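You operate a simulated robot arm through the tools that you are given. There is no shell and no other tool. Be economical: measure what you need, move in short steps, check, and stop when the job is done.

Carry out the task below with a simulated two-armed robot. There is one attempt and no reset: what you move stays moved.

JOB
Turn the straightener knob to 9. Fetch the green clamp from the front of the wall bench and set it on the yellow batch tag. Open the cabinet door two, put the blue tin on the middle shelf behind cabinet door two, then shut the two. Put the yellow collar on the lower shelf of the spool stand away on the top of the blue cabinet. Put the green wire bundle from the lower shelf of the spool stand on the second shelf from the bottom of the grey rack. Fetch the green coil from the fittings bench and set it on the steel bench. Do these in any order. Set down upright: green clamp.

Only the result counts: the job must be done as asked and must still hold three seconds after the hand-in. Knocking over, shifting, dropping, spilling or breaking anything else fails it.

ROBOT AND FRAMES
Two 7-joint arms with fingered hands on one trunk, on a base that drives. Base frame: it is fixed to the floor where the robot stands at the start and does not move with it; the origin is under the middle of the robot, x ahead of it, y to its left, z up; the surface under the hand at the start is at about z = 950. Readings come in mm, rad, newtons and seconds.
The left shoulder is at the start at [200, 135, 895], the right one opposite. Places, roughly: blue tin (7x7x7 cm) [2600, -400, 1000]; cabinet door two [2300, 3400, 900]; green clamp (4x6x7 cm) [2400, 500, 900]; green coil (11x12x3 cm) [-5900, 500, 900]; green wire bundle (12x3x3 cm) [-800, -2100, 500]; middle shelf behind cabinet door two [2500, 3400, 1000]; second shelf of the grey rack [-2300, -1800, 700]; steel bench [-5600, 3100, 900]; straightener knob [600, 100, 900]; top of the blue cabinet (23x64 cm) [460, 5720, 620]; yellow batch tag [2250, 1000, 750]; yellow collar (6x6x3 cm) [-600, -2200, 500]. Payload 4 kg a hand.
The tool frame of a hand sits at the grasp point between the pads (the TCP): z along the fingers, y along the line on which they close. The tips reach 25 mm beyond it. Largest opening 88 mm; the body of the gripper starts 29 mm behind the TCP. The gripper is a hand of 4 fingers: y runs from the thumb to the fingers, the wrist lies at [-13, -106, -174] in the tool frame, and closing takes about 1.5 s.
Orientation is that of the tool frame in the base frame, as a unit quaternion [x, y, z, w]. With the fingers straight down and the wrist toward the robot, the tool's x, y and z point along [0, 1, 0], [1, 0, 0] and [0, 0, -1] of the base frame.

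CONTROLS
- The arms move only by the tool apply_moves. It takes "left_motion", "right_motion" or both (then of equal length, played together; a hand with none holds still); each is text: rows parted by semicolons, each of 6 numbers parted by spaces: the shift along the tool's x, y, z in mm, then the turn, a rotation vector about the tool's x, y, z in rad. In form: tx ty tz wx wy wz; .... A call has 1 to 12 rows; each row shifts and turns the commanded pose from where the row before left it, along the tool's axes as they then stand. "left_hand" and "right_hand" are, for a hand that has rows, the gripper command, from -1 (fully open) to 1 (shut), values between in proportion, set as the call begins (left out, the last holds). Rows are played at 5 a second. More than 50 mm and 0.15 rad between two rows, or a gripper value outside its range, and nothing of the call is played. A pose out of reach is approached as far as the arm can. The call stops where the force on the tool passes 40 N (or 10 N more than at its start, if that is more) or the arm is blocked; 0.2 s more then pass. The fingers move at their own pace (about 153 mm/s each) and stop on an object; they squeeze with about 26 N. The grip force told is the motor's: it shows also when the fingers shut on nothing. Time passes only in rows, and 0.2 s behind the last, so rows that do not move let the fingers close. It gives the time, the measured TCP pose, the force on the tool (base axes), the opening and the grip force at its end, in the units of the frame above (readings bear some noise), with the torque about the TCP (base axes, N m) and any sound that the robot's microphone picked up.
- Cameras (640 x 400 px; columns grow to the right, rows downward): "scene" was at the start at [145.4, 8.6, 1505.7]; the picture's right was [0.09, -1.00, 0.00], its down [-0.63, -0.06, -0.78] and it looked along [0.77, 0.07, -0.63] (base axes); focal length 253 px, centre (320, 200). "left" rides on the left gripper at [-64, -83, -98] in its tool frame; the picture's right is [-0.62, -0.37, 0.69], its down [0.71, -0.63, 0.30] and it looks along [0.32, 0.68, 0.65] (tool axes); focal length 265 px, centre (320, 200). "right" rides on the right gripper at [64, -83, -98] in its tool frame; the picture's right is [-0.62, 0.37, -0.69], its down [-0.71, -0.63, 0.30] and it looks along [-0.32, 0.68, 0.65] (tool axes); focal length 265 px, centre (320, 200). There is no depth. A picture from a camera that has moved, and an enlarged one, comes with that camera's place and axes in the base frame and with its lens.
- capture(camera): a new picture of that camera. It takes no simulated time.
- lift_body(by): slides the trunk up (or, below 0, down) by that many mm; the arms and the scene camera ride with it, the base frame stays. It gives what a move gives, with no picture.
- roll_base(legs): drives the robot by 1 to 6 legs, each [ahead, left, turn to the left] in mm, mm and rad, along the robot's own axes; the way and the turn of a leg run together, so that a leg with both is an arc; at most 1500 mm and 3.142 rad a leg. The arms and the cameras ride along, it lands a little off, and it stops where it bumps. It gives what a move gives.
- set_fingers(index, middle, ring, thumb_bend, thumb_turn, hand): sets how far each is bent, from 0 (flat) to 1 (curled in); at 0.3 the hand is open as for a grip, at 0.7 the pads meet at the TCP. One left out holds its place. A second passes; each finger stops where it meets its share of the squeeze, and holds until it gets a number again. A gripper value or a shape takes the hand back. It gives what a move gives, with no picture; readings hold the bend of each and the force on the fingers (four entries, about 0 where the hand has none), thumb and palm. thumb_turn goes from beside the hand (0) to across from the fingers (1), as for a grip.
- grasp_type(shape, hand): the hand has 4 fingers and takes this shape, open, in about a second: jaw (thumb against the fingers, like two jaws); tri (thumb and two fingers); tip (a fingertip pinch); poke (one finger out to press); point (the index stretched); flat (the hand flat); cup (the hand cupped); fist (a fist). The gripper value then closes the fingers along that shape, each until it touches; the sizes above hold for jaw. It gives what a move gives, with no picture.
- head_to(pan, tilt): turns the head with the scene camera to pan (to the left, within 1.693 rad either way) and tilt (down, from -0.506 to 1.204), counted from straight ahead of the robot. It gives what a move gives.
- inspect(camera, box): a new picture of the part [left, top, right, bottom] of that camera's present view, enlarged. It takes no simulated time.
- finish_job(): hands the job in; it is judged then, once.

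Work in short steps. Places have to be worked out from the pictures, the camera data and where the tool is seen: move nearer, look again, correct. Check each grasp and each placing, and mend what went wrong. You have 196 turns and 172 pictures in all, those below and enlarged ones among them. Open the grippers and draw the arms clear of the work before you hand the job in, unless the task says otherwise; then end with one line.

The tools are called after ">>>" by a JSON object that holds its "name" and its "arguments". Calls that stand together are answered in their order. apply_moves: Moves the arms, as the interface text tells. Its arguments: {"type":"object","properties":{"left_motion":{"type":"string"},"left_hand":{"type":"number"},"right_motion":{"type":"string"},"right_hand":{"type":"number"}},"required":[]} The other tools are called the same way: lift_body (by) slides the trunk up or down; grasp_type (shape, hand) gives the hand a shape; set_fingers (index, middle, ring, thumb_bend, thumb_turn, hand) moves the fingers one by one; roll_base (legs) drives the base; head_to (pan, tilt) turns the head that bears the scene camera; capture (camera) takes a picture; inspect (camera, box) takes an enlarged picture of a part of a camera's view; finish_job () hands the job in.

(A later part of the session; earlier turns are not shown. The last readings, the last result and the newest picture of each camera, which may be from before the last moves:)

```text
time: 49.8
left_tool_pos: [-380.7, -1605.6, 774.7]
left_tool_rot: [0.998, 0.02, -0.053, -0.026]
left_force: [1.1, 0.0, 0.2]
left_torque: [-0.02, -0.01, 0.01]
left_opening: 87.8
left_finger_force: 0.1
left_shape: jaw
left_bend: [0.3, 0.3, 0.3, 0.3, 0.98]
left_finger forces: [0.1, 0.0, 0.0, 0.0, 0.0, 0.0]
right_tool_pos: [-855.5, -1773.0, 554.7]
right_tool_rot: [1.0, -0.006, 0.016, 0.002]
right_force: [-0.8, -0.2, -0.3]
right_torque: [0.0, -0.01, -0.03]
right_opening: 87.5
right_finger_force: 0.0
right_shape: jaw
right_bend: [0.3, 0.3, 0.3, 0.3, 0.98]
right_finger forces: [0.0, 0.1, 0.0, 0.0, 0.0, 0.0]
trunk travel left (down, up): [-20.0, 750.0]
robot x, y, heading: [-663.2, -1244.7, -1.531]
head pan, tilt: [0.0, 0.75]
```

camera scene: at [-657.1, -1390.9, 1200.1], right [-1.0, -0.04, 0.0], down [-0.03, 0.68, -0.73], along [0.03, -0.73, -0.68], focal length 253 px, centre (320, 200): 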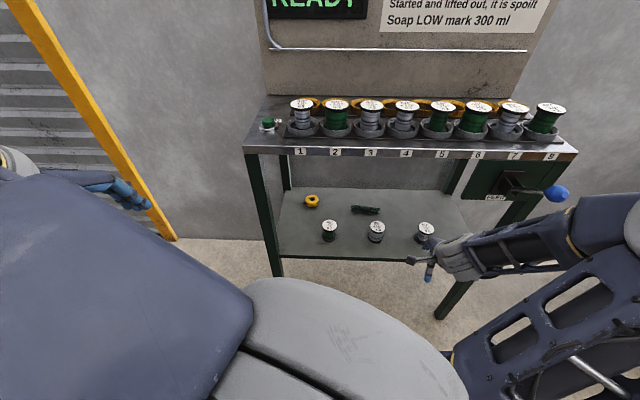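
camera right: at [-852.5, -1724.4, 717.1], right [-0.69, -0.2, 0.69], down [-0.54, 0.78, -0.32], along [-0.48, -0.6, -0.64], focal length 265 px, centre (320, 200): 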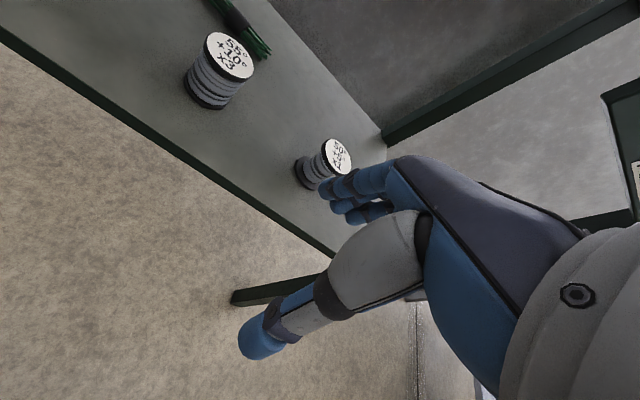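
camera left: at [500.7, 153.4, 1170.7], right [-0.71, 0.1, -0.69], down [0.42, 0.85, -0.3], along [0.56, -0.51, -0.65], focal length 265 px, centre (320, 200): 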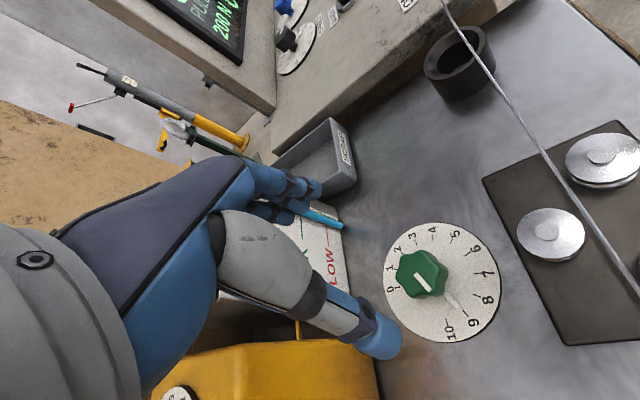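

>>> {"name": "capture", "arguments": {"camera": "scene"}}

>>> {"name": "capture", "arguments": {"camera": "right"}}

```text
142 pictures are left
camera scene: at [-657.1, -1390.8, 1020.2], right [-1.0, -0.04, 0.0], down [-0.03, 0.68, -0.73], along [0.03, -0.73, -0.68], focal length 253 px, centre (320, 200)
```

scene: 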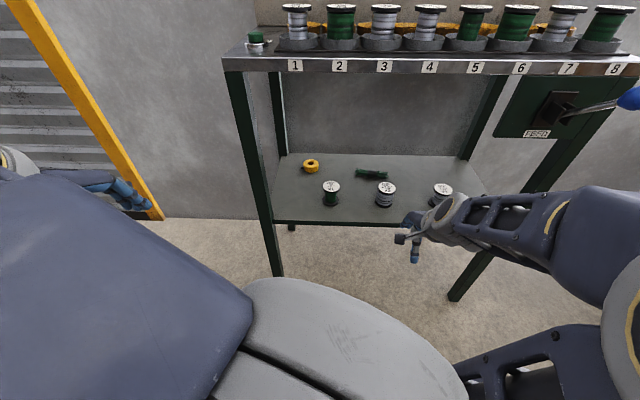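

```text
141 pictures are left
camera right: at [-793.0, -1689.8, 654.8], right [-0.65, -0.36, 0.67], down [-0.7, 0.64, -0.33], along [-0.31, -0.68, -0.66], focal length 265 px, centre (320, 200)
```

right: 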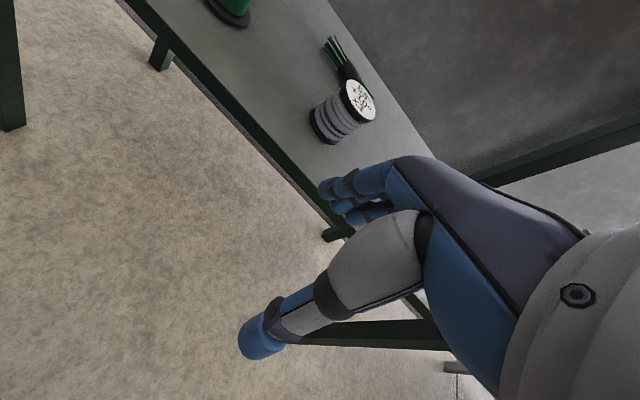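

Shifting the base toward +x will keep the right forearm clear of the feed box when the hand goes in for the bundle.

>>> {"name": "roll_base", "arguments": {"legs": [[0, 180, 0]]}}

>>> {"name": "apply_moves", "arguments": {"right_motion": "-40 0 0 0 0 0;-40 0 0 0 0 0;-40 0 0 0 0 0"}}

>>> {"name": "capture", "arguments": {"camera": "right"}}

>>> {"name": "capture", "arguments": {"camera": "scene"}}

```text
time: 51.2
left_tool_pos: [-200.9, -1599.7, 773.4]
left_tool_rot: [0.998, 0.02, -0.054, -0.026]
left_force: [0.4, -0.8, -0.1]
left_torque: [0.0, 0.0, 0.0]
left_opening: 87.9
left_finger_force: 0.2
left_shape: jaw
left_bend: [0.3, 0.3, 0.3, 0.3, 0.98]
left_finger forces: [0.0, 0.1, 0.0, 0.0, 0.1, 0.0]
right_tool_pos: [-676.5, -1765.3, 553.2]
right_tool_rot: [1.0, -0.007, 0.016, 0.002]
right_force: [-0.1, 0.0, -0.3]
right_torque: [0.04, 0.04, -0.01]
right_opening: 87.4
right_finger_force: 0.0
right_shape: jaw
right_bend: [0.3, 0.3, 0.3, 0.3, 0.98]
right_finger forces: [0.0, 0.0, 0.0, 0.0, 0.0, 0.0]
trunk travel left (down, up): [-20.0, 750.0]
robot x, y, heading: [-482.6, -1242.7, -1.532]
head pan, tilt: [0.0, 0.75]
```

```text
time: 52.0
left_tool_pos: [-202.1, -1598.8, 774.7]
left_tool_rot: [0.998, 0.021, -0.054, -0.027]
left_force: [-0.1, 0.1, 0.2]
left_torque: [0.0, 0.01, -0.04]
left_opening: 87.7
left_finger_force: 0.1
left_shape: jaw
left_bend: [0.3, 0.3, 0.3, 0.3, 0.98]
left_finger forces: [0.0, 0.1, 0.0, 0.0, 0.0, 0.0]
right_tool_pos: [-795.5, -1764.8, 550.2]
right_tool_rot: [1.0, -0.006, 0.016, 0.004]
right_force: [-0.5, -0.6, -0.8]
right_torque: [-0.01, -0.03, 0.02]
right_opening: 87.7
right_finger_force: 0.1
right_shape: jaw
right_bend: [0.3, 0.3, 0.3, 0.3, 0.98]
right_finger forces: [0.0, 0.0, 0.0, 0.0, 0.0, 0.1]
trunk travel left (down, up): [-20.0, 750.0]
robot x, y, heading: [-482.0, -1243.2, -1.532]
head pan, tilt: [0.0, 0.75]
```

```text
140 pictures are left
camera right: at [-733.2, -1681.2, 651.3], right [-0.65, -0.36, 0.67], down [-0.7, 0.64, -0.33], along [-0.31, -0.68, -0.66], focal length 265 px, centre (320, 200)
```

right: 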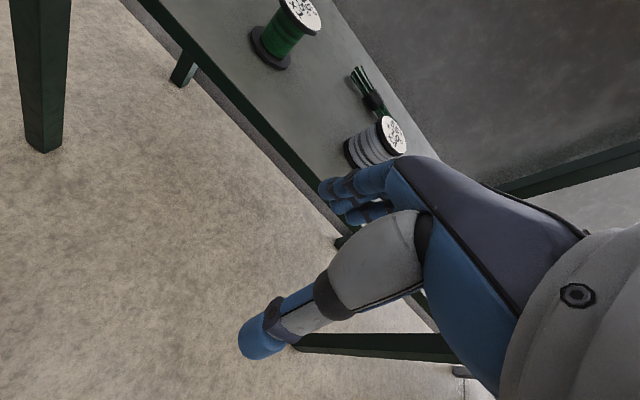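

```text
139 pictures are left
camera scene: at [-477.3, -1384.3, 1020.1], right [-1.0, -0.04, 0.0], down [-0.02, 0.68, -0.73], along [0.03, -0.73, -0.68], focal length 253 px, centre (320, 200)
```

scene: 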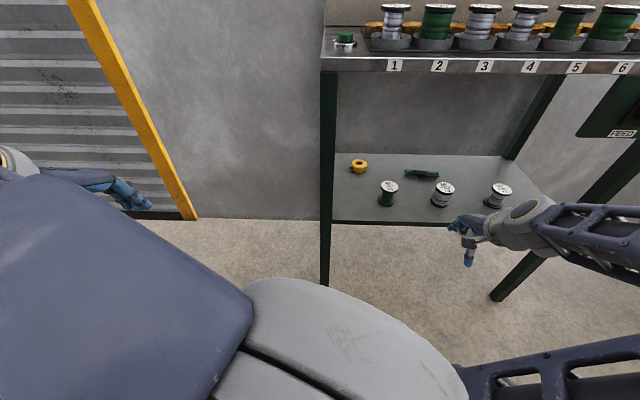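

The right hand is in line with the bundle. I'll raise it slightly and go in above the spools under the upper shelf, in two stages.

>>> {"name": "apply_moves", "arguments": {"right_motion": "0 0 -20 0 0 0;-4 46 0 0 0 0;-4 46 0 0 0 0;-4 46 0 0 0 0;-4 46 0 0 0 0"}}

>>> {"name": "capture", "arguments": {"camera": "scene"}}

>>> {"name": "capture", "arguments": {"camera": "right"}}

```text
time: 53.2
left_tool_pos: [-200.5, -1598.9, 774.9]
left_tool_rot: [0.998, 0.02, -0.053, -0.027]
left_force: [0.1, -0.6, -0.6]
left_torque: [0.0, -0.02, 0.04]
left_opening: 87.7
left_finger_force: 0.0
left_shape: jaw
left_bend: [0.3, 0.3, 0.3, 0.3, 0.98]
left_finger forces: [0.0, 0.0, 0.1, 0.0, 0.0, 0.0]
right_tool_pos: [-818.6, -1949.5, 568.6]
right_tool_rot: [1.0, -0.008, 0.016, 0.002]
right_force: [-0.5, 1.0, -0.3]
right_torque: [-0.03, 0.02, 0.0]
right_opening: 87.8
right_finger_force: 0.1
right_shape: jaw
right_bend: [0.3, 0.3, 0.3, 0.3, 0.98]
right_finger forces: [0.0, 0.0, 0.0, 0.1, 0.0, 0.0]
trunk travel left (down, up): [-20.0, 750.0]
robot x, y, heading: [-482.7, -1245.8, -1.534]
head pan, tilt: [0.0, 0.75]
```

```text
138 pictures are left
camera scene: at [-477.4, -1384.2, 1020.2], right [-1.0, -0.04, 0.0], down [-0.02, 0.68, -0.73], along [0.03, -0.73, -0.68], focal length 253 px, centre (320, 200)
```

scene: 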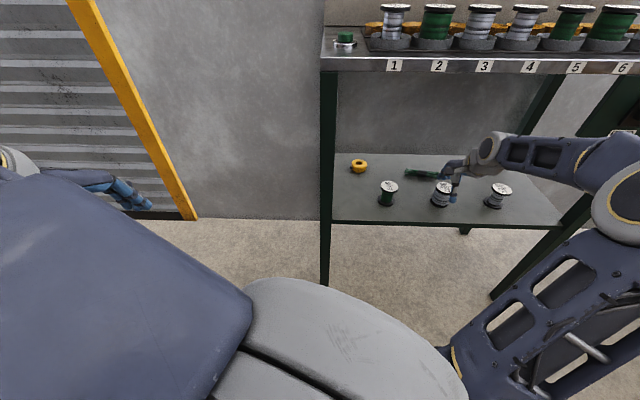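

```text
137 pictures are left
camera right: at [-755.8, -1866.5, 670.6], right [-0.65, -0.35, 0.67], down [-0.69, 0.64, -0.33], along [-0.31, -0.68, -0.66], focal length 265 px, centre (320, 200)
```

right: 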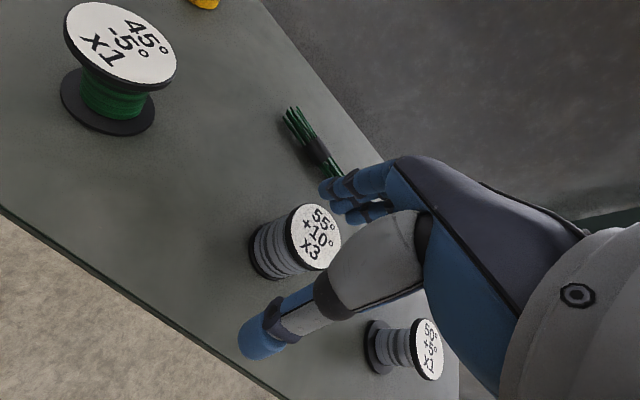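

>>> {"name": "apply_moves", "arguments": {"right_motion": "2 45 0 0 0 0;2 45 0 0 0 0;2 45 0 0 0 0;2 45 0 0 0 0"}}

>>> {"name": "capture", "arguments": {"camera": "scene"}}

>>> {"name": "capture", "arguments": {"camera": "right"}}

```text
time: 54.2
left_tool_pos: [-202.1, -1598.6, 773.9]
left_tool_rot: [0.998, 0.02, -0.054, -0.026]
left_force: [0.5, 0.3, 1.0]
left_torque: [0.0, 0.0, -0.02]
left_opening: 87.7
left_finger_force: 0.2
left_shape: jaw
left_bend: [0.3, 0.3, 0.3, 0.3, 0.98]
left_finger forces: [0.1, 0.1, 0.0, 0.1, 0.0, 0.0]
right_tool_pos: [-811.5, -2095.2, 572.0]
right_tool_rot: [1.0, -0.008, 0.017, 0.002]
right_force: [0.3, -0.6, 0.8]
right_torque: [-0.02, -0.03, -0.05]
right_opening: 87.5
right_finger_force: 0.1
right_shape: jaw
right_bend: [0.3, 0.3, 0.3, 0.3, 0.98]
right_finger forces: [0.1, 0.0, 0.0, 0.0, 0.0, 0.0]
right hand out of reach, approached as far as the arm can: row 4
trunk travel left (down, up): [-20.0, 750.0]
robot x, y, heading: [-484.7, -1245.5, -1.536]
head pan, tilt: [0.0, 0.75]
```

```text
136 pictures are left
camera scene: at [-477.3, -1384.2, 1020.2], right [-1.0, -0.04, 0.0], down [-0.02, 0.68, -0.73], along [0.03, -0.73, -0.68], focal length 253 px, centre (320, 200)
```

scene: 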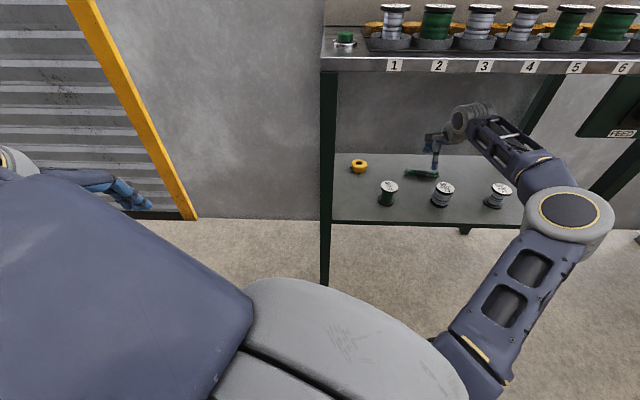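

```text
135 pictures are left
camera right: at [-749.1, -2012.3, 672.6], right [-0.65, -0.35, 0.67], down [-0.69, 0.64, -0.33], along [-0.31, -0.68, -0.66], focal length 265 px, centre (320, 200)
```

right: 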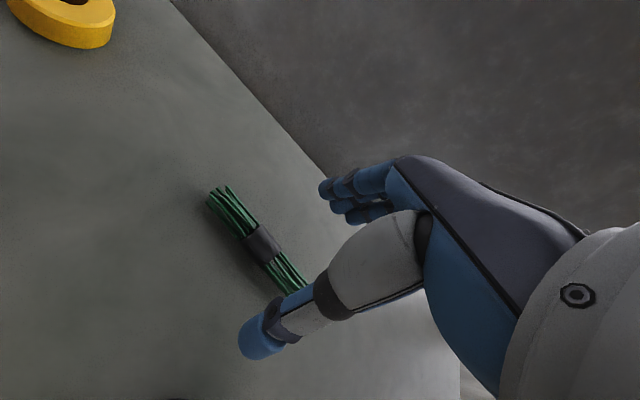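

The bundle is at (−818, −2136). I'll creep the base 50 mm closer, then descend onto it.

>>> {"name": "roll_base", "arguments": {"legs": [[60, 0, 0]]}}

```text
time: 55.2
left_tool_pos: [-200.1, -1661.6, 774.4]
left_tool_rot: [0.998, 0.019, -0.053, -0.027]
left_force: [0.0, 0.2, -0.2]
left_torque: [-0.01, -0.01, 0.02]
left_opening: 87.9
left_finger_force: 0.1
left_shape: jaw
left_bend: [0.3, 0.3, 0.3, 0.3, 0.98]
left_finger forces: [0.0, 0.1, 0.1, 0.1, 0.0, 0.0]
right_tool_pos: [-809.0, -2158.0, 571.6]
right_tool_rot: [1.0, -0.008, 0.016, 0.003]
right_force: [-0.9, -0.2, -0.3]
right_torque: [-0.02, -0.01, -0.02]
right_opening: 87.8
right_finger_force: 0.0
right_shape: jaw
right_bend: [0.3, 0.3, 0.3, 0.3, 0.98]
right_finger forces: [0.1, 0.1, 0.0, 0.0, 0.0, 0.0]
trunk travel left (down, up): [-20.0, 750.0]
robot x, y, heading: [-482.9, -1305.9, -1.534]
head pan, tilt: [0.0, 0.75]
```

>>> {"name": "apply_moves", "arguments": {"right_motion": "-4 -20 0 0 0 0;-4 0 40 0 0 0"}}

>>> {"name": "capture", "arguments": {"camera": "right"}}

```text
time: 55.8
left_tool_pos: [-198.1, -1660.6, 773.5]
left_tool_rot: [0.998, 0.019, -0.053, -0.025]
left_force: [-0.6, 0.0, 0.2]
left_torque: [-0.02, 0.03, -0.02]
left_opening: 88.0
left_finger_force: 0.0
left_shape: jaw
left_bend: [0.3, 0.3, 0.3, 0.3, 0.98]
left_finger forces: [0.0, 0.0, 0.0, 0.1, 0.0, 0.0]
right_tool_pos: [-816.0, -2138.8, 531.3]
right_tool_rot: [1.0, -0.007, 0.016, 0.004]
right_force: [0.2, -1.0, 0.0]
right_torque: [-0.02, -0.02, -0.01]
right_opening: 87.9
right_finger_force: 0.0
right_shape: jaw
right_bend: [0.3, 0.3, 0.3, 0.3, 0.98]
right_finger forces: [0.1, 0.0, 0.1, 0.0, 0.0, 0.1]
trunk travel left (down, up): [-20.0, 750.0]
robot x, y, heading: [-478.2, -1304.3, -1.534]
head pan, tilt: [0.0, 0.75]
```

```text
134 pictures are left
camera right: at [-753.0, -2054.7, 632.5], right [-0.65, -0.35, 0.67], down [-0.69, 0.64, -0.33], along [-0.31, -0.68, -0.66], focal length 265 px, centre (320, 200)
```

right: 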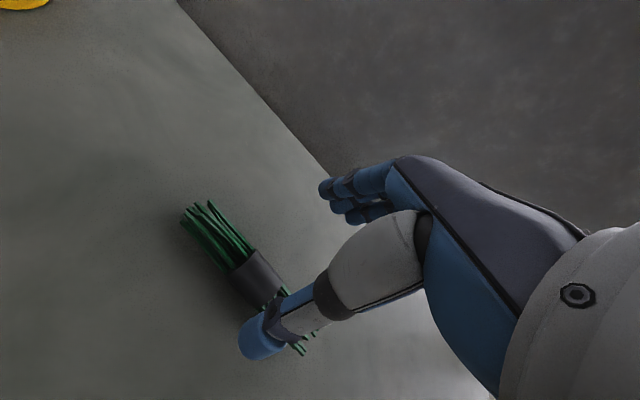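

>>> {"name": "apply_moves", "arguments": {"right_motion": "-4 -5 20 0 0 0;0 0 20 0 0 0;0 0 16 0 0 0"}}

>>> {"name": "capture", "arguments": {"camera": "right"}}

```text
time: 56.6
left_tool_pos: [-199.4, -1660.5, 775.3]
left_tool_rot: [0.998, 0.019, -0.054, -0.025]
left_force: [-0.2, 0.2, 1.2]
left_torque: [0.03, 0.05, 0.01]
left_opening: 87.7
left_finger_force: 0.0
left_shape: jaw
left_bend: [0.3, 0.3, 0.3, 0.3, 0.98]
left_finger forces: [0.0, 0.0, 0.0, 0.1, 0.0, 0.0]
right_tool_pos: [-817.8, -2133.7, 482.9]
right_tool_rot: [1.0, -0.008, 0.015, 0.009]
right_force: [-0.3, 4.8, 34.3]
right_torque: [-1.08, 0.4, -0.12]
right_opening: 85.1
right_finger_force: 0.1
right_shape: jaw
right_bend: [0.3, 0.3, 0.3, 0.29, 0.98]
right_finger forces: [0.4, 28.6, 0.1, 0.0, 5.6, 0.0]
trunk travel left (down, up): [-20.0, 750.0]
robot x, y, heading: [-478.6, -1302.3, -1.538]
head pan, tilt: [0.0, 0.75]
```

```text
133 pictures are left
camera right: at [-755.0, -2048.6, 582.1], right [-0.65, -0.35, 0.68], down [-0.69, 0.63, -0.34], along [-0.31, -0.69, -0.65], focal length 265 px, centre (320, 200)
```

right: 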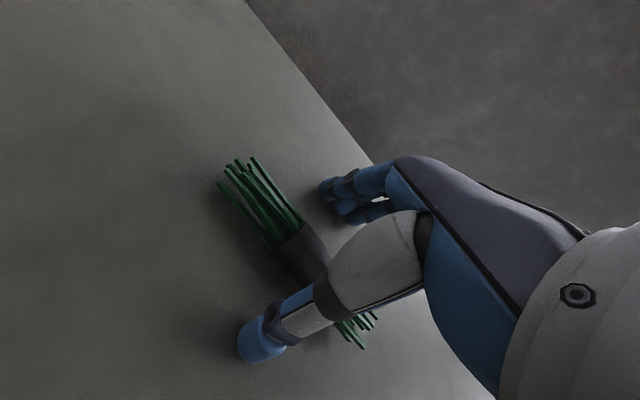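

The fingertips touch the shelf at z ≈ 457. I'll back off 6 mm and close.

>>> {"name": "apply_moves", "arguments": {"right_motion": "0 0 -6 0 0 0;0 0 0 0 0 0;0 0 0 0 0 0;0 0 0 0 0 0;0 0 0 0 0 0;0 0 0 0 0 0;0 0 0 0 0 0;0 0 0 0 0 0", "right_hand": 1}}

>>> {"name": "capture", "arguments": {"camera": "right"}}

```text
time: 57.1
left_tool_pos: [-199.7, -1660.4, 774.2]
left_tool_rot: [0.998, 0.021, -0.053, -0.026]
left_force: [-0.2, -0.3, 0.5]
left_torque: [0.02, 0.03, 0.03]
left_opening: 87.7
left_finger_force: 0.1
left_shape: jaw
left_bend: [0.3, 0.3, 0.3, 0.3, 0.98]
left_finger forces: [0.1, 0.0, 0.0, 0.0, 0.0, 0.0]
right_tool_pos: [-817.7, -2132.7, 486.2]
right_tool_rot: [1.0, -0.009, 0.017, 0.007]
right_force: [0.0, -1.9, 5.8]
right_torque: [-0.07, 0.06, 0.07]
right_opening: 25.1
right_finger_force: 26.0
right_shape: jaw
right_bend: [0.74, 0.56, 0.55, 0.75, 1.0]
right_finger forces: [12.4, 11.4, 2.6, 0.0, 25.6, 0.0]
trunk travel left (down, up): [-20.0, 750.0]
robot x, y, heading: [-480.2, -1302.9, -1.534]
head pan, tilt: [0.0, 0.75]
stopped in row 2 (right hand): the force on the tool passed its limit at 48 N (the readings are from after the stop); the commanded pose is now the measured one
```

```text
132 pictures are left
camera right: at [-754.3, -2049.3, 585.8], right [-0.65, -0.35, 0.68], down [-0.69, 0.64, -0.34], along [-0.31, -0.69, -0.65], focal length 265 px, centre (320, 200)
```

right: 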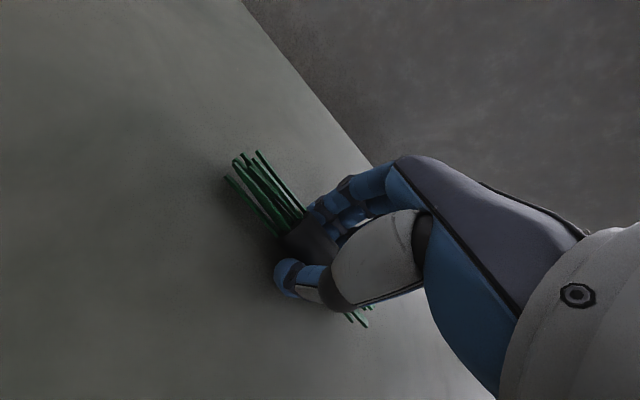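

The bundle is gripped by its sleeve at 25 mm opening. I'll lift it and retreat over the spools.

>>> {"name": "apply_moves", "arguments": {"right_motion": "0 0 -5 0 0 0;0 0 -20 0 0 0;0 0 -40 0 0 0;0 0 -25 0 0 0;0 0 0 0 0 0"}}

>>> {"name": "capture", "arguments": {"camera": "right"}}

>>> {"name": "capture", "arguments": {"camera": "scene"}}

```text
time: 58.4
left_tool_pos: [-199.4, -1661.1, 774.2]
left_tool_rot: [0.998, 0.019, -0.054, -0.026]
left_force: [0.7, 0.1, 1.2]
left_torque: [-0.01, 0.0, 0.02]
left_opening: 87.6
left_finger_force: 0.1
left_shape: jaw
left_bend: [0.3, 0.3, 0.3, 0.3, 0.98]
left_finger forces: [0.0, 0.0, 0.0, 0.0, 0.1, 0.0]
right_tool_pos: [-819.4, -2132.2, 573.2]
right_tool_rot: [1.0, -0.008, 0.018, 0.005]
right_force: [-0.4, -1.3, -0.5]
right_torque: [-0.01, 0.01, 0.0]
right_opening: 24.2
right_finger_force: 25.9
right_shape: jaw
right_bend: [0.74, 0.59, 0.63, 0.75, 0.99]
right_finger forces: [12.8, 7.7, 2.7, 0.0, 23.3, 0.0]
trunk travel left (down, up): [-20.0, 750.0]
robot x, y, heading: [-480.6, -1302.2, -1.535]
head pan, tilt: [0.0, 0.75]
```

```text
131 pictures are left
camera right: at [-756.6, -2047.4, 673.9], right [-0.65, -0.35, 0.68], down [-0.69, 0.64, -0.34], along [-0.31, -0.69, -0.66], focal length 265 px, centre (320, 200)
```

right: 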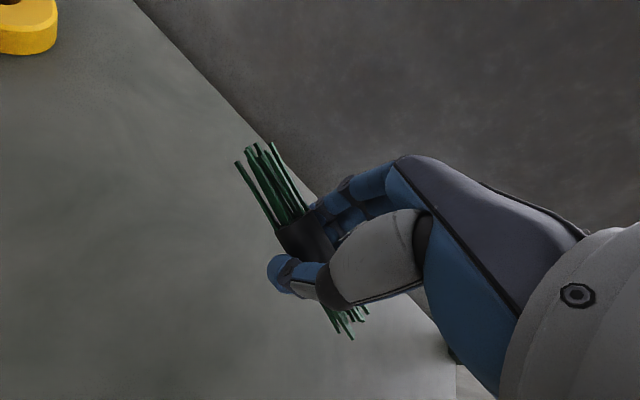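

```text
130 pictures are left
camera scene: at [-475.2, -1446.0, 1020.1], right [-1.0, -0.04, 0.0], down [-0.02, 0.68, -0.73], along [0.03, -0.73, -0.68], focal length 253 px, centre (320, 200)
```

scene: 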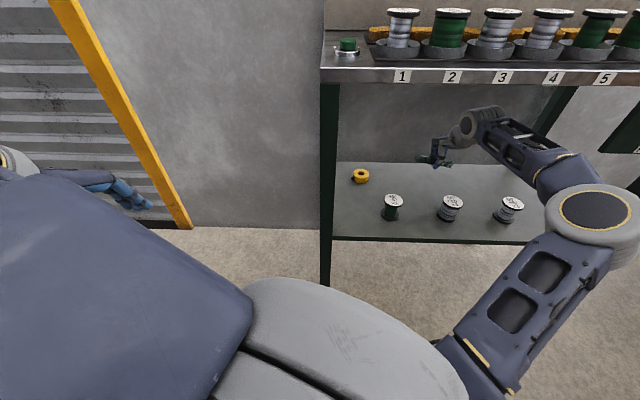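

The bundle is held, so I'll back the base straight out so the arm keeps its shape.

>>> {"name": "roll_base", "arguments": {"legs": [[-450, 0, 0]]}}

>>> {"name": "capture", "arguments": {"camera": "scene"}}

```text
time: 61.1
left_tool_pos: [-215.4, -1209.2, 774.4]
left_tool_rot: [0.998, 0.017, -0.053, -0.027]
left_force: [-0.6, 0.3, -1.1]
left_torque: [-0.02, -0.01, -0.02]
left_opening: 87.4
left_finger_force: 0.1
left_shape: jaw
left_bend: [0.3, 0.3, 0.3, 0.3, 0.98]
left_finger forces: [0.1, 0.1, 0.0, 0.0, 0.0, 0.1]
right_tool_pos: [-840.0, -1675.8, 572.7]
right_tool_rot: [1.0, -0.012, 0.018, 0.005]
right_force: [0.3, 0.3, -0.9]
right_torque: [0.02, 0.0, 0.03]
right_opening: 24.5
right_finger_force: 26.0
right_shape: jaw
right_bend: [0.74, 0.59, 0.63, 0.75, 0.99]
right_finger forces: [12.7, 7.7, 2.8, 0.1, 23.2, 0.0]
trunk travel left (down, up): [-20.0, 750.0]
robot x, y, heading: [-494.6, -850.5, -1.538]
head pan, tilt: [0.0, 0.75]
```

```text
129 pictures are left
camera scene: at [-490.9, -992.5, 1020.1], right [-1.0, -0.03, 0.0], down [-0.02, 0.68, -0.73], along [0.02, -0.73, -0.68], focal length 253 px, centre (320, 200)
```

scene: 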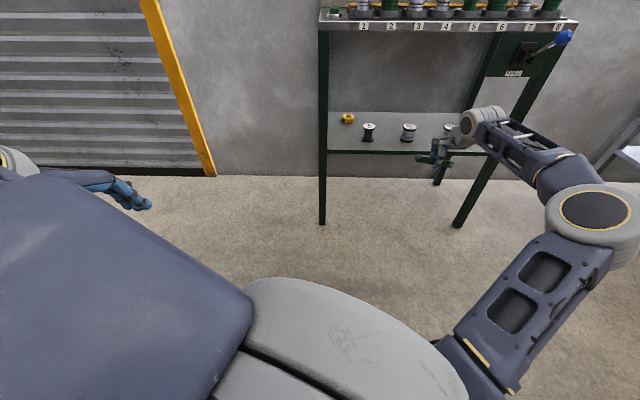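

The left forearm would foul the stand's left leg if I used it for the collar, so I'll place the bundle on the rack first and return for the collar with the right hand. Now I'll look toward the grey rack.

>>> {"name": "head_to", "arguments": {"pan": -1.1, "tilt": 0.35}}

>>> {"name": "capture", "arguments": {"camera": "scene"}}

```text
time: 62.4
left_tool_pos: [-216.2, -1209.3, 774.6]
left_tool_rot: [0.998, 0.018, -0.053, -0.027]
left_force: [0.4, -0.8, -0.1]
left_torque: [0.0, -0.01, -0.01]
left_opening: 87.8
left_finger_force: 0.0
left_shape: jaw
left_bend: [0.3, 0.3, 0.3, 0.3, 0.98]
left_finger forces: [0.0, 0.0, 0.1, 0.0, 0.1, 0.0]
right_tool_pos: [-839.5, -1675.1, 574.4]
right_tool_rot: [1.0, -0.011, 0.018, 0.005]
right_force: [0.9, 0.1, -1.0]
right_torque: [-0.02, 0.01, 0.01]
right_opening: 24.1
right_finger_force: 26.0
right_shape: jaw
right_bend: [0.74, 0.59, 0.63, 0.75, 0.99]
right_finger forces: [12.8, 7.7, 2.7, 0.1, 23.2, 0.0]
trunk travel left (down, up): [-20.0, 750.0]
robot x, y, heading: [-494.9, -848.1, -1.535]
head pan, tilt: [-1.1, 0.351]
```

```text
128 pictures are left
camera scene: at [-575.0, -954.4, 1055.7], right [-0.48, 0.88, 0.0], down [0.3, 0.17, -0.94], along [-0.82, -0.45, -0.34], focal length 253 px, centre (320, 200)
```

scene: 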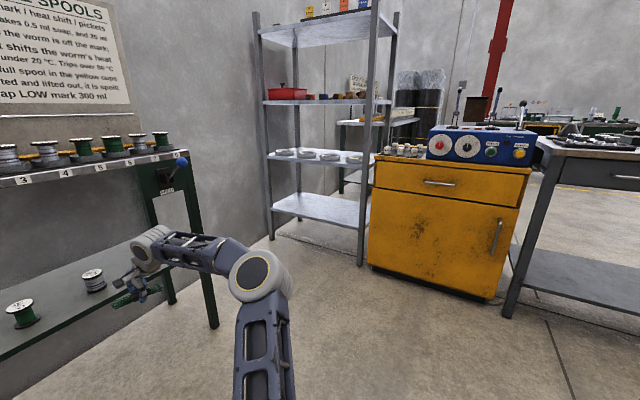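

The rack's open side faces +x (front at x ≈ −2060, y from −2235 to −1436) and shelf 2 is at z ≈ 730. I'll raise the trunk, turn to face −x and move closer.

>>> {"name": "lift_body", "arguments": {"by": 260}}

>>> {"name": "roll_base", "arguments": {"legs": [[0, 0, -1.607], [560, 650, 0]]}}

>>> {"name": "head_to", "arguments": {"pan": 0.1, "tilt": 0.5}}

>>> {"name": "capture", "arguments": {"camera": "scene"}}

```text
time: 65.1
left_tool_pos: [-216.1, -1209.7, 1035.2]
left_tool_rot: [0.998, 0.017, -0.054, -0.027]
left_force: [-1.2, 0.3, -0.1]
left_torque: [0.01, -0.02, 0.0]
left_opening: 88.0
left_finger_force: 0.1
left_shape: jaw
left_bend: [0.3, 0.3, 0.3, 0.3, 0.98]
left_finger forces: [0.1, 0.0, 0.0, 0.0, 0.0, 0.0]
right_tool_pos: [-839.6, -1675.6, 833.2]
right_tool_rot: [1.0, -0.011, 0.019, 0.005]
right_force: [0.5, 0.5, -0.6]
right_torque: [0.0, 0.0, -0.01]
right_opening: 24.1
right_finger_force: 25.8
right_shape: jaw
right_bend: [0.74, 0.59, 0.63, 0.75, 0.99]
right_finger forces: [12.8, 7.7, 2.7, 0.0, 23.1, 0.0]
trunk travel left (down, up): [-280.0, 490.0]
robot x, y, heading: [-495.9, -852.1, -1.541]
head pan, tilt: [-1.1, 0.351]
```

```text
time: 73.6
left_tool_pos: [-1438.2, -1762.3, 1035.9]
left_tool_rot: [-0.705, 0.707, 0.018, 0.057]
left_force: [-0.2, 0.2, -0.1]
left_torque: [0.01, 0.0, 0.01]
left_opening: 87.8
left_finger_force: 0.0
left_shape: jaw
left_bend: [0.3, 0.3, 0.3, 0.3, 0.98]
left_finger forces: [0.0, 0.0, 0.0, 0.1, 0.0, 0.0]
right_tool_pos: [-1882.3, -1126.4, 832.3]
right_tool_rot: [-0.687, 0.727, -0.009, -0.016]
right_force: [-0.4, 0.3, -1.2]
right_torque: [0.04, 0.02, 0.01]
right_opening: 23.9
right_finger_force: 25.9
right_shape: jaw
right_bend: [0.74, 0.59, 0.63, 0.76, 0.99]
right_finger forces: [12.5, 7.3, 2.2, 0.0, 22.1, 0.1]
trunk travel left (down, up): [-280.0, 490.0]
robot x, y, heading: [-1073.0, -1499.5, 3.134]
head pan, tilt: [-1.1, 0.351]
```

```text
time: 75.0
left_tool_pos: [-1439.4, -1764.2, 1033.6]
left_tool_rot: [-0.705, 0.707, 0.019, 0.057]
left_force: [-0.3, -0.1, 0.7]
left_torque: [0.0, 0.02, 0.03]
left_opening: 87.6
left_finger_force: 0.0
left_shape: jaw
left_bend: [0.3, 0.3, 0.3, 0.3, 0.98]
left_finger forces: [0.0, 0.1, 0.0, 0.1, 0.0, 0.0]
right_tool_pos: [-1883.0, -1124.8, 832.9]
right_tool_rot: [-0.687, 0.727, -0.008, -0.016]
right_force: [-0.2, -1.1, -1.0]
right_torque: [-0.02, -0.01, -0.02]
right_opening: 23.7
right_finger_force: 26.0
right_shape: jaw
right_bend: [0.74, 0.59, 0.63, 0.76, 0.99]
right_finger forces: [12.5, 7.3, 2.3, 0.0, 22.2, 0.0]
trunk travel left (down, up): [-280.0, 490.0]
robot x, y, heading: [-1073.3, -1497.1, 3.132]
head pan, tilt: [0.099, 0.499]
```

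```text
127 pictures are left
camera scene: at [-1221.0, -1505.3, 1302.1], right [-0.09, 1.0, 0.0], down [0.48, 0.04, -0.88], along [-0.87, -0.08, -0.48], focal length 253 px, centre (320, 200)
```

scene: 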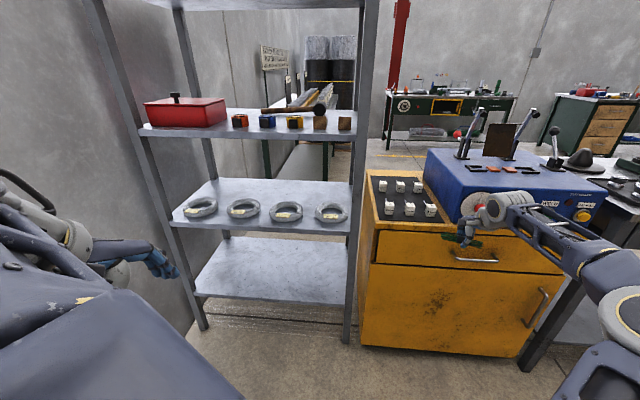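

Shelf 2 (z ≈ 700) carries four rings. I'll zoom to see the free room in front of and between them.

>>> {"name": "inspect", "arguments": {"camera": "scene", "box": [160, 160, 370, 250]}}

```text
3.05 times, centred on (265, 205) of scene
camera zoom: at [-1221.0, -1505.3, 1302.1], right [-0.09, 1.0, 0.0], down [0.48, 0.04, -0.88], along [-0.87, -0.08, -0.48], focal length 772 px, centre (488, 185)
```

zoom: 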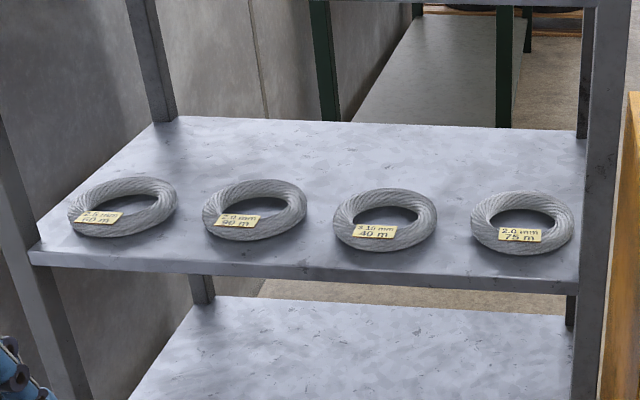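

There is clear room only behind the rings. I'll raise the trunk so the right arm reaches level and nearly straight, swing the hand across in front of the robot, then move in.

>>> {"name": "lift_body", "arguments": {"by": 250}}

>>> {"name": "apply_moves", "arguments": {"right_motion": "46 -16 0 0 0 0;46 -16 0 0 0 0;46 -16 0 0 0 0;46 -16 0 0 0 0;46 -16 0 0 0 0;46 -16 0 0 0 0;46 -16 0 0 0 0;46 -16 0 0 0 0;46 -16 0 0 0 0;46 -16 0 0 0 0;46 -16 0 0 0 0;46 -16 0 0 0 0"}}

>>> {"name": "capture", "arguments": {"camera": "scene"}}

```text
time: 77.5
left_tool_pos: [-1439.4, -1764.4, 1284.7]
left_tool_rot: [-0.705, 0.707, 0.019, 0.058]
left_force: [-0.1, -0.1, -0.5]
left_torque: [0.03, 0.01, 0.0]
left_opening: 87.4
left_finger_force: 0.0
left_shape: jaw
left_bend: [0.3, 0.3, 0.3, 0.3, 0.98]
left_finger forces: [0.0, 0.1, 0.0, 0.0, 0.1, 0.0]
right_tool_pos: [-1882.8, -1124.4, 1081.4]
right_tool_rot: [-0.687, 0.727, -0.007, -0.017]
right_force: [-0.2, -0.9, 0.3]
right_torque: [0.02, 0.05, 0.03]
right_opening: 23.9
right_finger_force: 26.3
right_shape: jaw
right_bend: [0.74, 0.59, 0.63, 0.76, 0.99]
right_finger forces: [12.5, 7.4, 2.3, 0.0, 22.1, 0.1]
trunk travel left (down, up): [-530.0, 240.0]
robot x, y, heading: [-1070.4, -1499.3, 3.141]
head pan, tilt: [0.099, 0.499]
```

```text
time: 80.2
left_tool_pos: [-1438.6, -1764.1, 1284.4]
left_tool_rot: [-0.705, 0.706, 0.018, 0.057]
left_force: [-0.1, 0.3, 0.4]
left_torque: [0.03, -0.02, 0.01]
left_opening: 87.8
left_finger_force: 0.0
left_shape: jaw
left_bend: [0.3, 0.3, 0.3, 0.3, 0.98]
left_finger forces: [0.0, 0.1, 0.0, 0.1, 0.0, 0.0]
right_tool_pos: [-1776.6, -1404.7, 1118.8]
right_tool_rot: [-0.687, 0.727, -0.007, -0.016]
right_force: [-1.0, 0.1, -1.3]
right_torque: [-0.02, -0.02, 0.0]
right_opening: 23.7
right_finger_force: 26.1
right_shape: jaw
right_bend: [0.74, 0.59, 0.63, 0.76, 0.99]
right_finger forces: [12.6, 7.3, 2.3, 0.1, 22.2, 0.1]
right hand out of reach, approached as far as the arm can: row 6, 7, 8, 9, 10, 11, 12
trunk travel left (down, up): [-530.0, 240.0]
robot x, y, heading: [-1068.2, -1498.2, 3.136]
head pan, tilt: [0.099, 0.499]
```

```text
125 pictures are left
camera scene: at [-1221.0, -1505.4, 1552.1], right [-0.09, 1.0, 0.0], down [0.48, 0.04, -0.88], along [-0.87, -0.08, -0.48], focal length 253 px, centre (320, 200)
```

scene: 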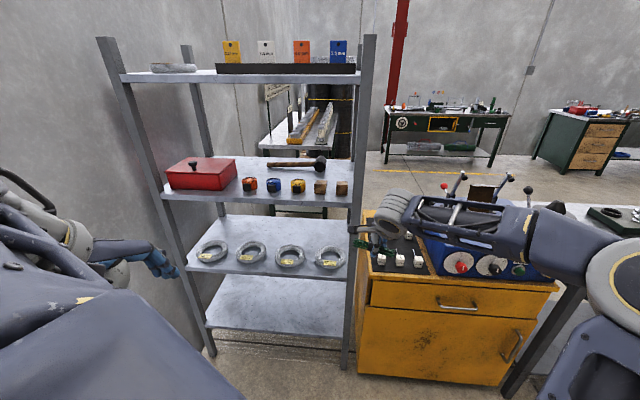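

The commanded pose is at about (−1722, −1687, 1081) but the arm stops short at this height. I'll lower the hand and see whether it reaches.

>>> {"name": "apply_moves", "arguments": {"right_motion": "0 0 45 0 0 0;0 0 45 0 0 0;0 0 45 0 0 0;0 0 45 0 0 0;0 0 45 0 0 0;0 0 45 0 0 0"}}

>>> {"name": "capture", "arguments": {"camera": "scene"}}

```text
time: 81.5
left_tool_pos: [-1440.3, -1764.7, 1284.3]
left_tool_rot: [-0.705, 0.706, 0.018, 0.057]
left_force: [-1.0, 0.9, 1.2]
left_torque: [0.0, -0.01, 0.02]
left_opening: 87.7
left_finger_force: 0.1
left_shape: jaw
left_bend: [0.3, 0.3, 0.3, 0.3, 0.98]
left_finger forces: [0.0, 0.0, 0.1, 0.0, 0.0, 0.0]
right_tool_pos: [-1776.8, -1365.1, 908.3]
right_tool_rot: [-0.686, 0.727, -0.007, -0.016]
right_force: [-0.8, -0.6, -1.0]
right_torque: [0.02, 0.0, 0.01]
right_opening: 23.9
right_finger_force: 26.3
right_shape: jaw
right_bend: [0.74, 0.59, 0.63, 0.76, 0.99]
right_finger forces: [12.6, 7.3, 2.4, 0.1, 22.2, 0.0]
right hand out of reach, approached as far as the arm can: row 1, 2, 3, 4, 5, 6
trunk travel left (down, up): [-530.0, 240.0]
robot x, y, heading: [-1066.5, -1498.9, 3.135]
head pan, tilt: [0.099, 0.499]
```

```text
124 pictures are left
camera scene: at [-1221.1, -1505.3, 1552.2], right [-0.09, 1.0, 0.0], down [0.48, 0.04, -0.88], along [-0.87, -0.08, -0.48], focal length 253 px, centre (320, 200)
```

scene: 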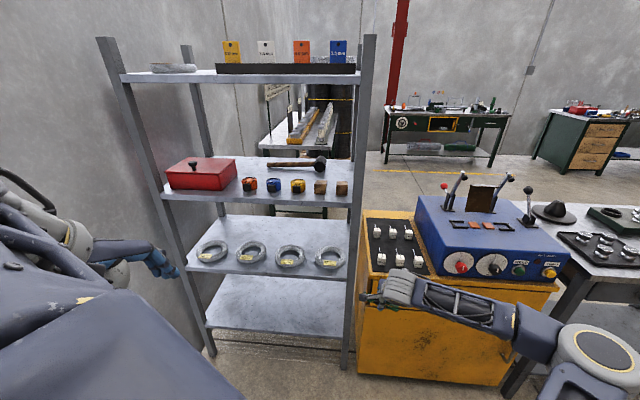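

The wrist seems to be at a yaw limit. I'll turn the tool −0.6 rad about its axis, toward the robot's left, and see if it reaches the commanded point.

>>> {"name": "apply_moves", "arguments": {"right_motion": "0 0 0 0 0 -0.15;0 0 0 0 0 -0.15;0 0 0 0 0 -0.15;0 0 0 0 0 -0.15;0 0 0 0 0 0;0 0 0 0 0 0"}}

```text
time: 83.0
left_tool_pos: [-1439.1, -1764.1, 1284.1]
left_tool_rot: [-0.705, 0.706, 0.018, 0.057]
left_force: [0.5, 0.0, -0.2]
left_torque: [0.0, 0.02, -0.05]
left_opening: 87.9
left_finger_force: 0.2
left_shape: jaw
left_bend: [0.3, 0.3, 0.3, 0.3, 0.98]
left_finger forces: [0.1, 0.0, 0.1, 0.0, 0.1, 0.1]
right_tool_pos: [-1776.3, -1364.8, 909.0]
right_tool_rot: [0.871, -0.491, 0.003, 0.019]
right_force: [0.5, 0.8, -1.3]
right_torque: [0.01, 0.0, -0.02]
right_opening: 23.8
right_finger_force: 26.5
right_shape: jaw
right_bend: [0.74, 0.59, 0.63, 0.76, 0.99]
right_finger forces: [12.6, 7.2, 2.3, 0.0, 22.2, 0.0]
trunk travel left (down, up): [-530.0, 240.0]
robot x, y, heading: [-1071.5, -1496.5, 3.135]
head pan, tilt: [0.099, 0.499]
```

>>> {"name": "apply_moves", "arguments": {"right_motion": "38 23 0 0 0 0;38 23 0 0 0 0;38 23 0 0 0 0;38 23 0 0 0 0;38 23 0 0 0 0;38 23 0 0 0 0"}}

>>> {"name": "capture", "arguments": {"camera": "scene"}}

```text
time: 84.3
left_tool_pos: [-1437.9, -1763.6, 1283.4]
left_tool_rot: [-0.705, 0.707, 0.019, 0.058]
left_force: [-0.6, 0.0, -1.0]
left_torque: [0.02, 0.0, 0.02]
left_opening: 87.8
left_finger_force: 0.0
left_shape: jaw
left_bend: [0.3, 0.3, 0.3, 0.3, 0.98]
left_finger forces: [0.1, 0.0, 0.0, 0.0, 0.1, 0.0]
right_tool_pos: [-1778.2, -1408.5, 908.7]
right_tool_rot: [0.87, -0.492, 0.003, 0.018]
right_force: [-0.2, -0.2, -0.5]
right_torque: [-0.02, -0.03, 0.02]
right_opening: 23.4
right_finger_force: 26.0
right_shape: jaw
right_bend: [0.74, 0.59, 0.63, 0.76, 0.99]
right_finger forces: [12.7, 7.2, 2.2, 0.0, 22.2, 0.0]
right hand out of reach, approached as far as the arm can: row 2, 3, 4, 5, 6
trunk travel left (down, up): [-530.0, 240.0]
robot x, y, heading: [-1074.4, -1494.4, 3.134]
head pan, tilt: [0.099, 0.499]
```

```text
123 pictures are left
camera scene: at [-1221.1, -1505.4, 1552.1], right [-0.09, 1.0, 0.0], down [0.48, 0.04, -0.88], along [-0.87, -0.08, -0.48], focal length 253 px, centre (320, 200)
```

scene: 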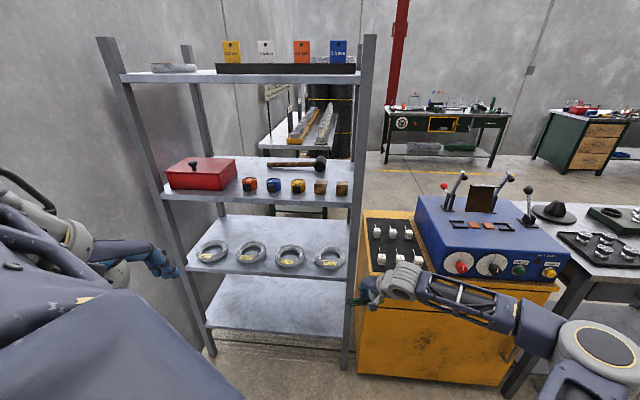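

The wrist can't cross inside the shoulder line. So I'll approach diagonally instead, turned about 30° left with the right arm nearly straight. First I'll back off, undo the yaw and set the arm shape.

>>> {"name": "roll_base", "arguments": {"legs": [[-250, 0, 0]]}}

>>> {"name": "apply_moves", "arguments": {"right_motion": "0 0 0 0 0 0.15;0 0 0 0 0 0.15;0 0 0 0 0 0.15;0 0 0 0 0 0.15;-29 40 0 0 0 0;-29 40 0 0 0 0;0 40 22 0 0 0;0 40 22 0 0 0;0 40 22 0 0 0;0 40 22 0 0 0"}}

```text
time: 86.2
left_tool_pos: [-1185.8, -1767.3, 1284.3]
left_tool_rot: [0.706, -0.706, -0.019, -0.057]
left_force: [-0.5, 0.0, -0.3]
left_torque: [0.0, 0.02, 0.01]
left_opening: 87.7
left_finger_force: 0.0
left_shape: jaw
left_bend: [0.3, 0.3, 0.3, 0.3, 0.98]
left_finger forces: [0.0, 0.0, 0.0, 0.1, 0.0, 0.0]
right_tool_pos: [-1523.9, -1411.3, 909.9]
right_tool_rot: [0.871, -0.49, 0.002, 0.019]
right_force: [0.3, 0.4, -0.3]
right_torque: [0.01, 0.01, 0.05]
right_opening: 23.7
right_finger_force: 24.8
right_shape: jaw
right_bend: [0.74, 0.59, 0.63, 0.76, 0.99]
right_finger forces: [12.7, 7.2, 2.4, 0.1, 22.1, 0.0]
trunk travel left (down, up): [-530.0, 240.0]
robot x, y, heading: [-814.0, -1497.8, 3.136]
head pan, tilt: [0.099, 0.499]
```

```text
time: 88.4
left_tool_pos: [-1185.0, -1765.0, 1285.4]
left_tool_rot: [0.706, -0.705, -0.018, -0.056]
left_force: [0.4, -0.1, 0.4]
left_torque: [0.0, -0.02, -0.01]
left_opening: 87.8
left_finger_force: 0.1
left_shape: jaw
left_bend: [0.3, 0.3, 0.3, 0.3, 0.98]
left_finger forces: [0.0, 0.0, 0.0, 0.0, 0.0, 0.1]
right_tool_pos: [-1594.1, -1314.8, 936.6]
right_tool_rot: [-0.687, 0.727, -0.008, -0.017]
right_force: [-0.2, 0.0, -0.1]
right_torque: [-0.03, -0.03, 0.02]
right_opening: 23.9
right_finger_force: 26.6
right_shape: jaw
right_bend: [0.74, 0.59, 0.63, 0.76, 0.99]
right_finger forces: [12.7, 7.4, 2.3, 0.1, 22.2, 0.0]
right hand out of reach, approached as far as the arm can: row 1, 2, 3, 4, 7, 8, 9, 10
trunk travel left (down, up): [-530.0, 240.0]
robot x, y, heading: [-815.2, -1500.1, 3.139]
head pan, tilt: [0.099, 0.499]
```

The arm reaches better with the shoulder well below the wrist, as it did at the spool stand. I'll lower the trunk 260 and raise the hand back to compensate while extending.

>>> {"name": "lift_body", "arguments": {"by": -260}}

>>> {"name": "apply_moves", "arguments": {"right_motion": "0 0 -40 0 0 0;0 0 -40 0 0 0;0 0 -40 0 0 0;0 40 0 0 0 0;0 40 0 0 0 0;0 40 0 0 0 0;0 35 0 0 0 0"}}

```text
time: 91.0
left_tool_pos: [-1184.2, -1766.9, 1023.9]
left_tool_rot: [0.706, -0.705, -0.018, -0.058]
left_force: [-1.4, -0.9, -0.8]
left_torque: [0.01, -0.01, 0.02]
left_opening: 87.8
left_finger_force: 0.1
left_shape: jaw
left_bend: [0.3, 0.3, 0.3, 0.3, 0.98]
left_finger forces: [0.0, 0.0, 0.0, 0.0, 0.0, 0.1]
right_tool_pos: [-1593.0, -1312.9, 675.7]
right_tool_rot: [-0.687, 0.726, -0.008, -0.017]
right_force: [-0.3, 0.3, -0.3]
right_torque: [0.05, -0.01, -0.05]
right_opening: 23.5
right_finger_force: 26.0
right_shape: jaw
right_bend: [0.74, 0.59, 0.63, 0.76, 0.99]
right_finger forces: [12.7, 7.4, 2.3, 0.0, 22.2, 0.0]
trunk travel left (down, up): [-270.0, 500.0]
robot x, y, heading: [-817.3, -1501.6, 3.137]
head pan, tilt: [0.099, 0.499]
```

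```text
time: 92.7
left_tool_pos: [-1185.0, -1767.2, 1025.8]
left_tool_rot: [0.706, -0.705, -0.018, -0.057]
left_force: [-0.9, 0.4, 0.4]
left_torque: [-0.01, 0.01, -0.05]
left_opening: 87.5
left_finger_force: 0.0
left_shape: jaw
left_bend: [0.3, 0.3, 0.3, 0.3, 0.98]
left_finger forces: [0.0, 0.0, 0.0, 0.1, 0.1, 0.0]
right_tool_pos: [-1601.1, -1307.7, 795.8]
right_tool_rot: [-0.686, 0.727, -0.007, -0.016]
right_force: [-0.4, 0.5, -0.6]
right_torque: [-0.01, 0.03, 0.03]
right_opening: 23.9
right_finger_force: 26.1
right_shape: jaw
right_bend: [0.74, 0.59, 0.63, 0.76, 0.99]
right_finger forces: [12.8, 7.4, 2.3, 0.0, 22.2, 0.1]
right hand out of reach, approached as far as the arm can: row 4, 5, 6, 7
trunk travel left (down, up): [-270.0, 500.0]
robot x, y, heading: [-814.7, -1495.9, 3.138]
head pan, tilt: [0.099, 0.499]
```

>>> {"name": "head_to", "arguments": {"pan": -0.3, "tilt": 0.8}}

>>> {"name": "capture", "arguments": {"camera": "scene"}}

```text
time: 93.5
left_tool_pos: [-1184.8, -1766.4, 1024.6]
left_tool_rot: [0.706, -0.706, -0.019, -0.056]
left_force: [-0.1, -0.4, 0.7]
left_torque: [0.01, -0.02, 0.01]
left_opening: 87.6
left_finger_force: 0.0
left_shape: jaw
left_bend: [0.3, 0.3, 0.3, 0.3, 0.98]
left_finger forces: [0.0, 0.0, 0.0, 0.0, 0.0, 0.0]
right_tool_pos: [-1600.9, -1306.8, 795.7]
right_tool_rot: [-0.688, 0.726, -0.008, -0.017]
right_force: [-0.1, 1.3, -0.4]
right_torque: [0.04, 0.02, 0.02]
right_opening: 23.9
right_finger_force: 25.9
right_shape: jaw
right_bend: [0.74, 0.59, 0.63, 0.76, 0.99]
right_finger forces: [12.7, 7.3, 2.3, 0.1, 22.2, 0.1]
trunk travel left (down, up): [-270.0, 500.0]
robot x, y, heading: [-819.2, -1499.0, 3.136]
head pan, tilt: [-0.3, 0.799]
```

```text
122 pictures are left
camera scene: at [-953.9, -1474.3, 1266.2], right [0.3, 0.95, 0.0], down [0.68, -0.21, -0.7], along [-0.67, 0.21, -0.72], focal length 253 px, centre (320, 200)
```

scene: 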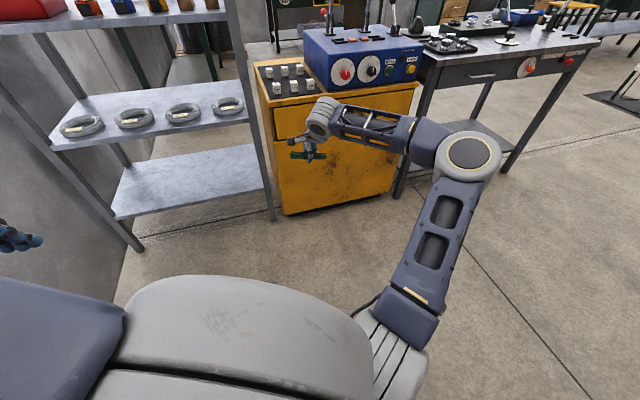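

The right arm can't adduct far enough to enter the rack safely. An easier way is to set the bundle down on a free spot and re-grip it with the left hand, so I'll check the steel table to the right for a clear area.

>>> {"name": "head_to", "arguments": {"pan": -0.75, "tilt": 0.4}}

>>> {"name": "capture", "arguments": {"camera": "scene"}}

```text
time: 94.4
left_tool_pos: [-1185.3, -1766.9, 1024.8]
left_tool_rot: [-0.706, 0.706, 0.019, 0.056]
left_force: [0.7, 0.3, 0.9]
left_torque: [0.0, 0.02, -0.03]
left_opening: 87.5
left_finger_force: 0.1
left_shape: jaw
left_bend: [0.3, 0.3, 0.3, 0.3, 0.98]
left_finger forces: [0.0, 0.0, 0.0, 0.0, 0.0, 0.1]
right_tool_pos: [-1601.9, -1307.7, 796.2]
right_tool_rot: [-0.687, 0.727, -0.008, -0.017]
right_force: [0.3, -0.4, -0.7]
right_torque: [0.0, 0.0, 0.03]
right_opening: 23.7
right_finger_force: 26.2
right_shape: jaw
right_bend: [0.74, 0.59, 0.63, 0.76, 0.99]
right_finger forces: [12.7, 7.3, 2.3, 0.1, 22.2, 0.0]
trunk travel left (down, up): [-270.0, 500.0]
robot x, y, heading: [-816.6, -1500.4, 3.142]
head pan, tilt: [-0.75, 0.4]
```

```text
121 pictures are left
camera scene: at [-944.4, -1435.0, 1301.2], right [0.68, 0.73, 0.0], down [0.28, -0.27, -0.92], along [-0.67, 0.63, -0.39], focal length 253 px, centre (320, 200)
```

scene: 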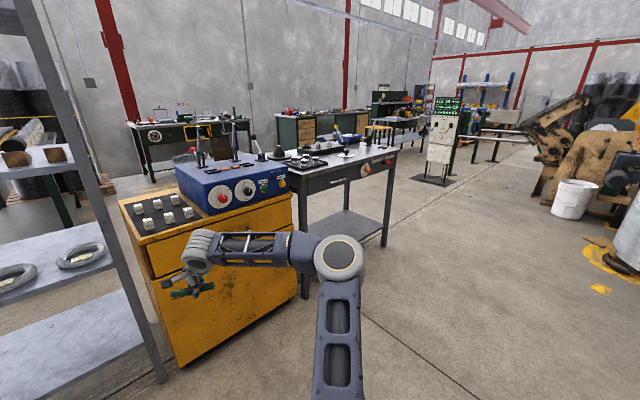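

>>> {"name": "inspect", "arguments": {"camera": "scene", "box": [250, 130, 410, 220]}}

```text
4.00 times, centred on (330, 175) of scene
camera zoom: at [-944.4, -1435.0, 1301.2], right [0.68, 0.73, 0.0], down [0.28, -0.27, -0.92], along [-0.67, 0.63, -0.39], focal length 1014 px, centre (280, 300)
```

zoom: 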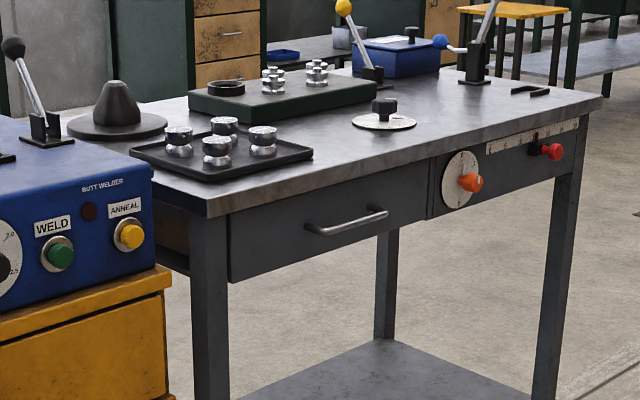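

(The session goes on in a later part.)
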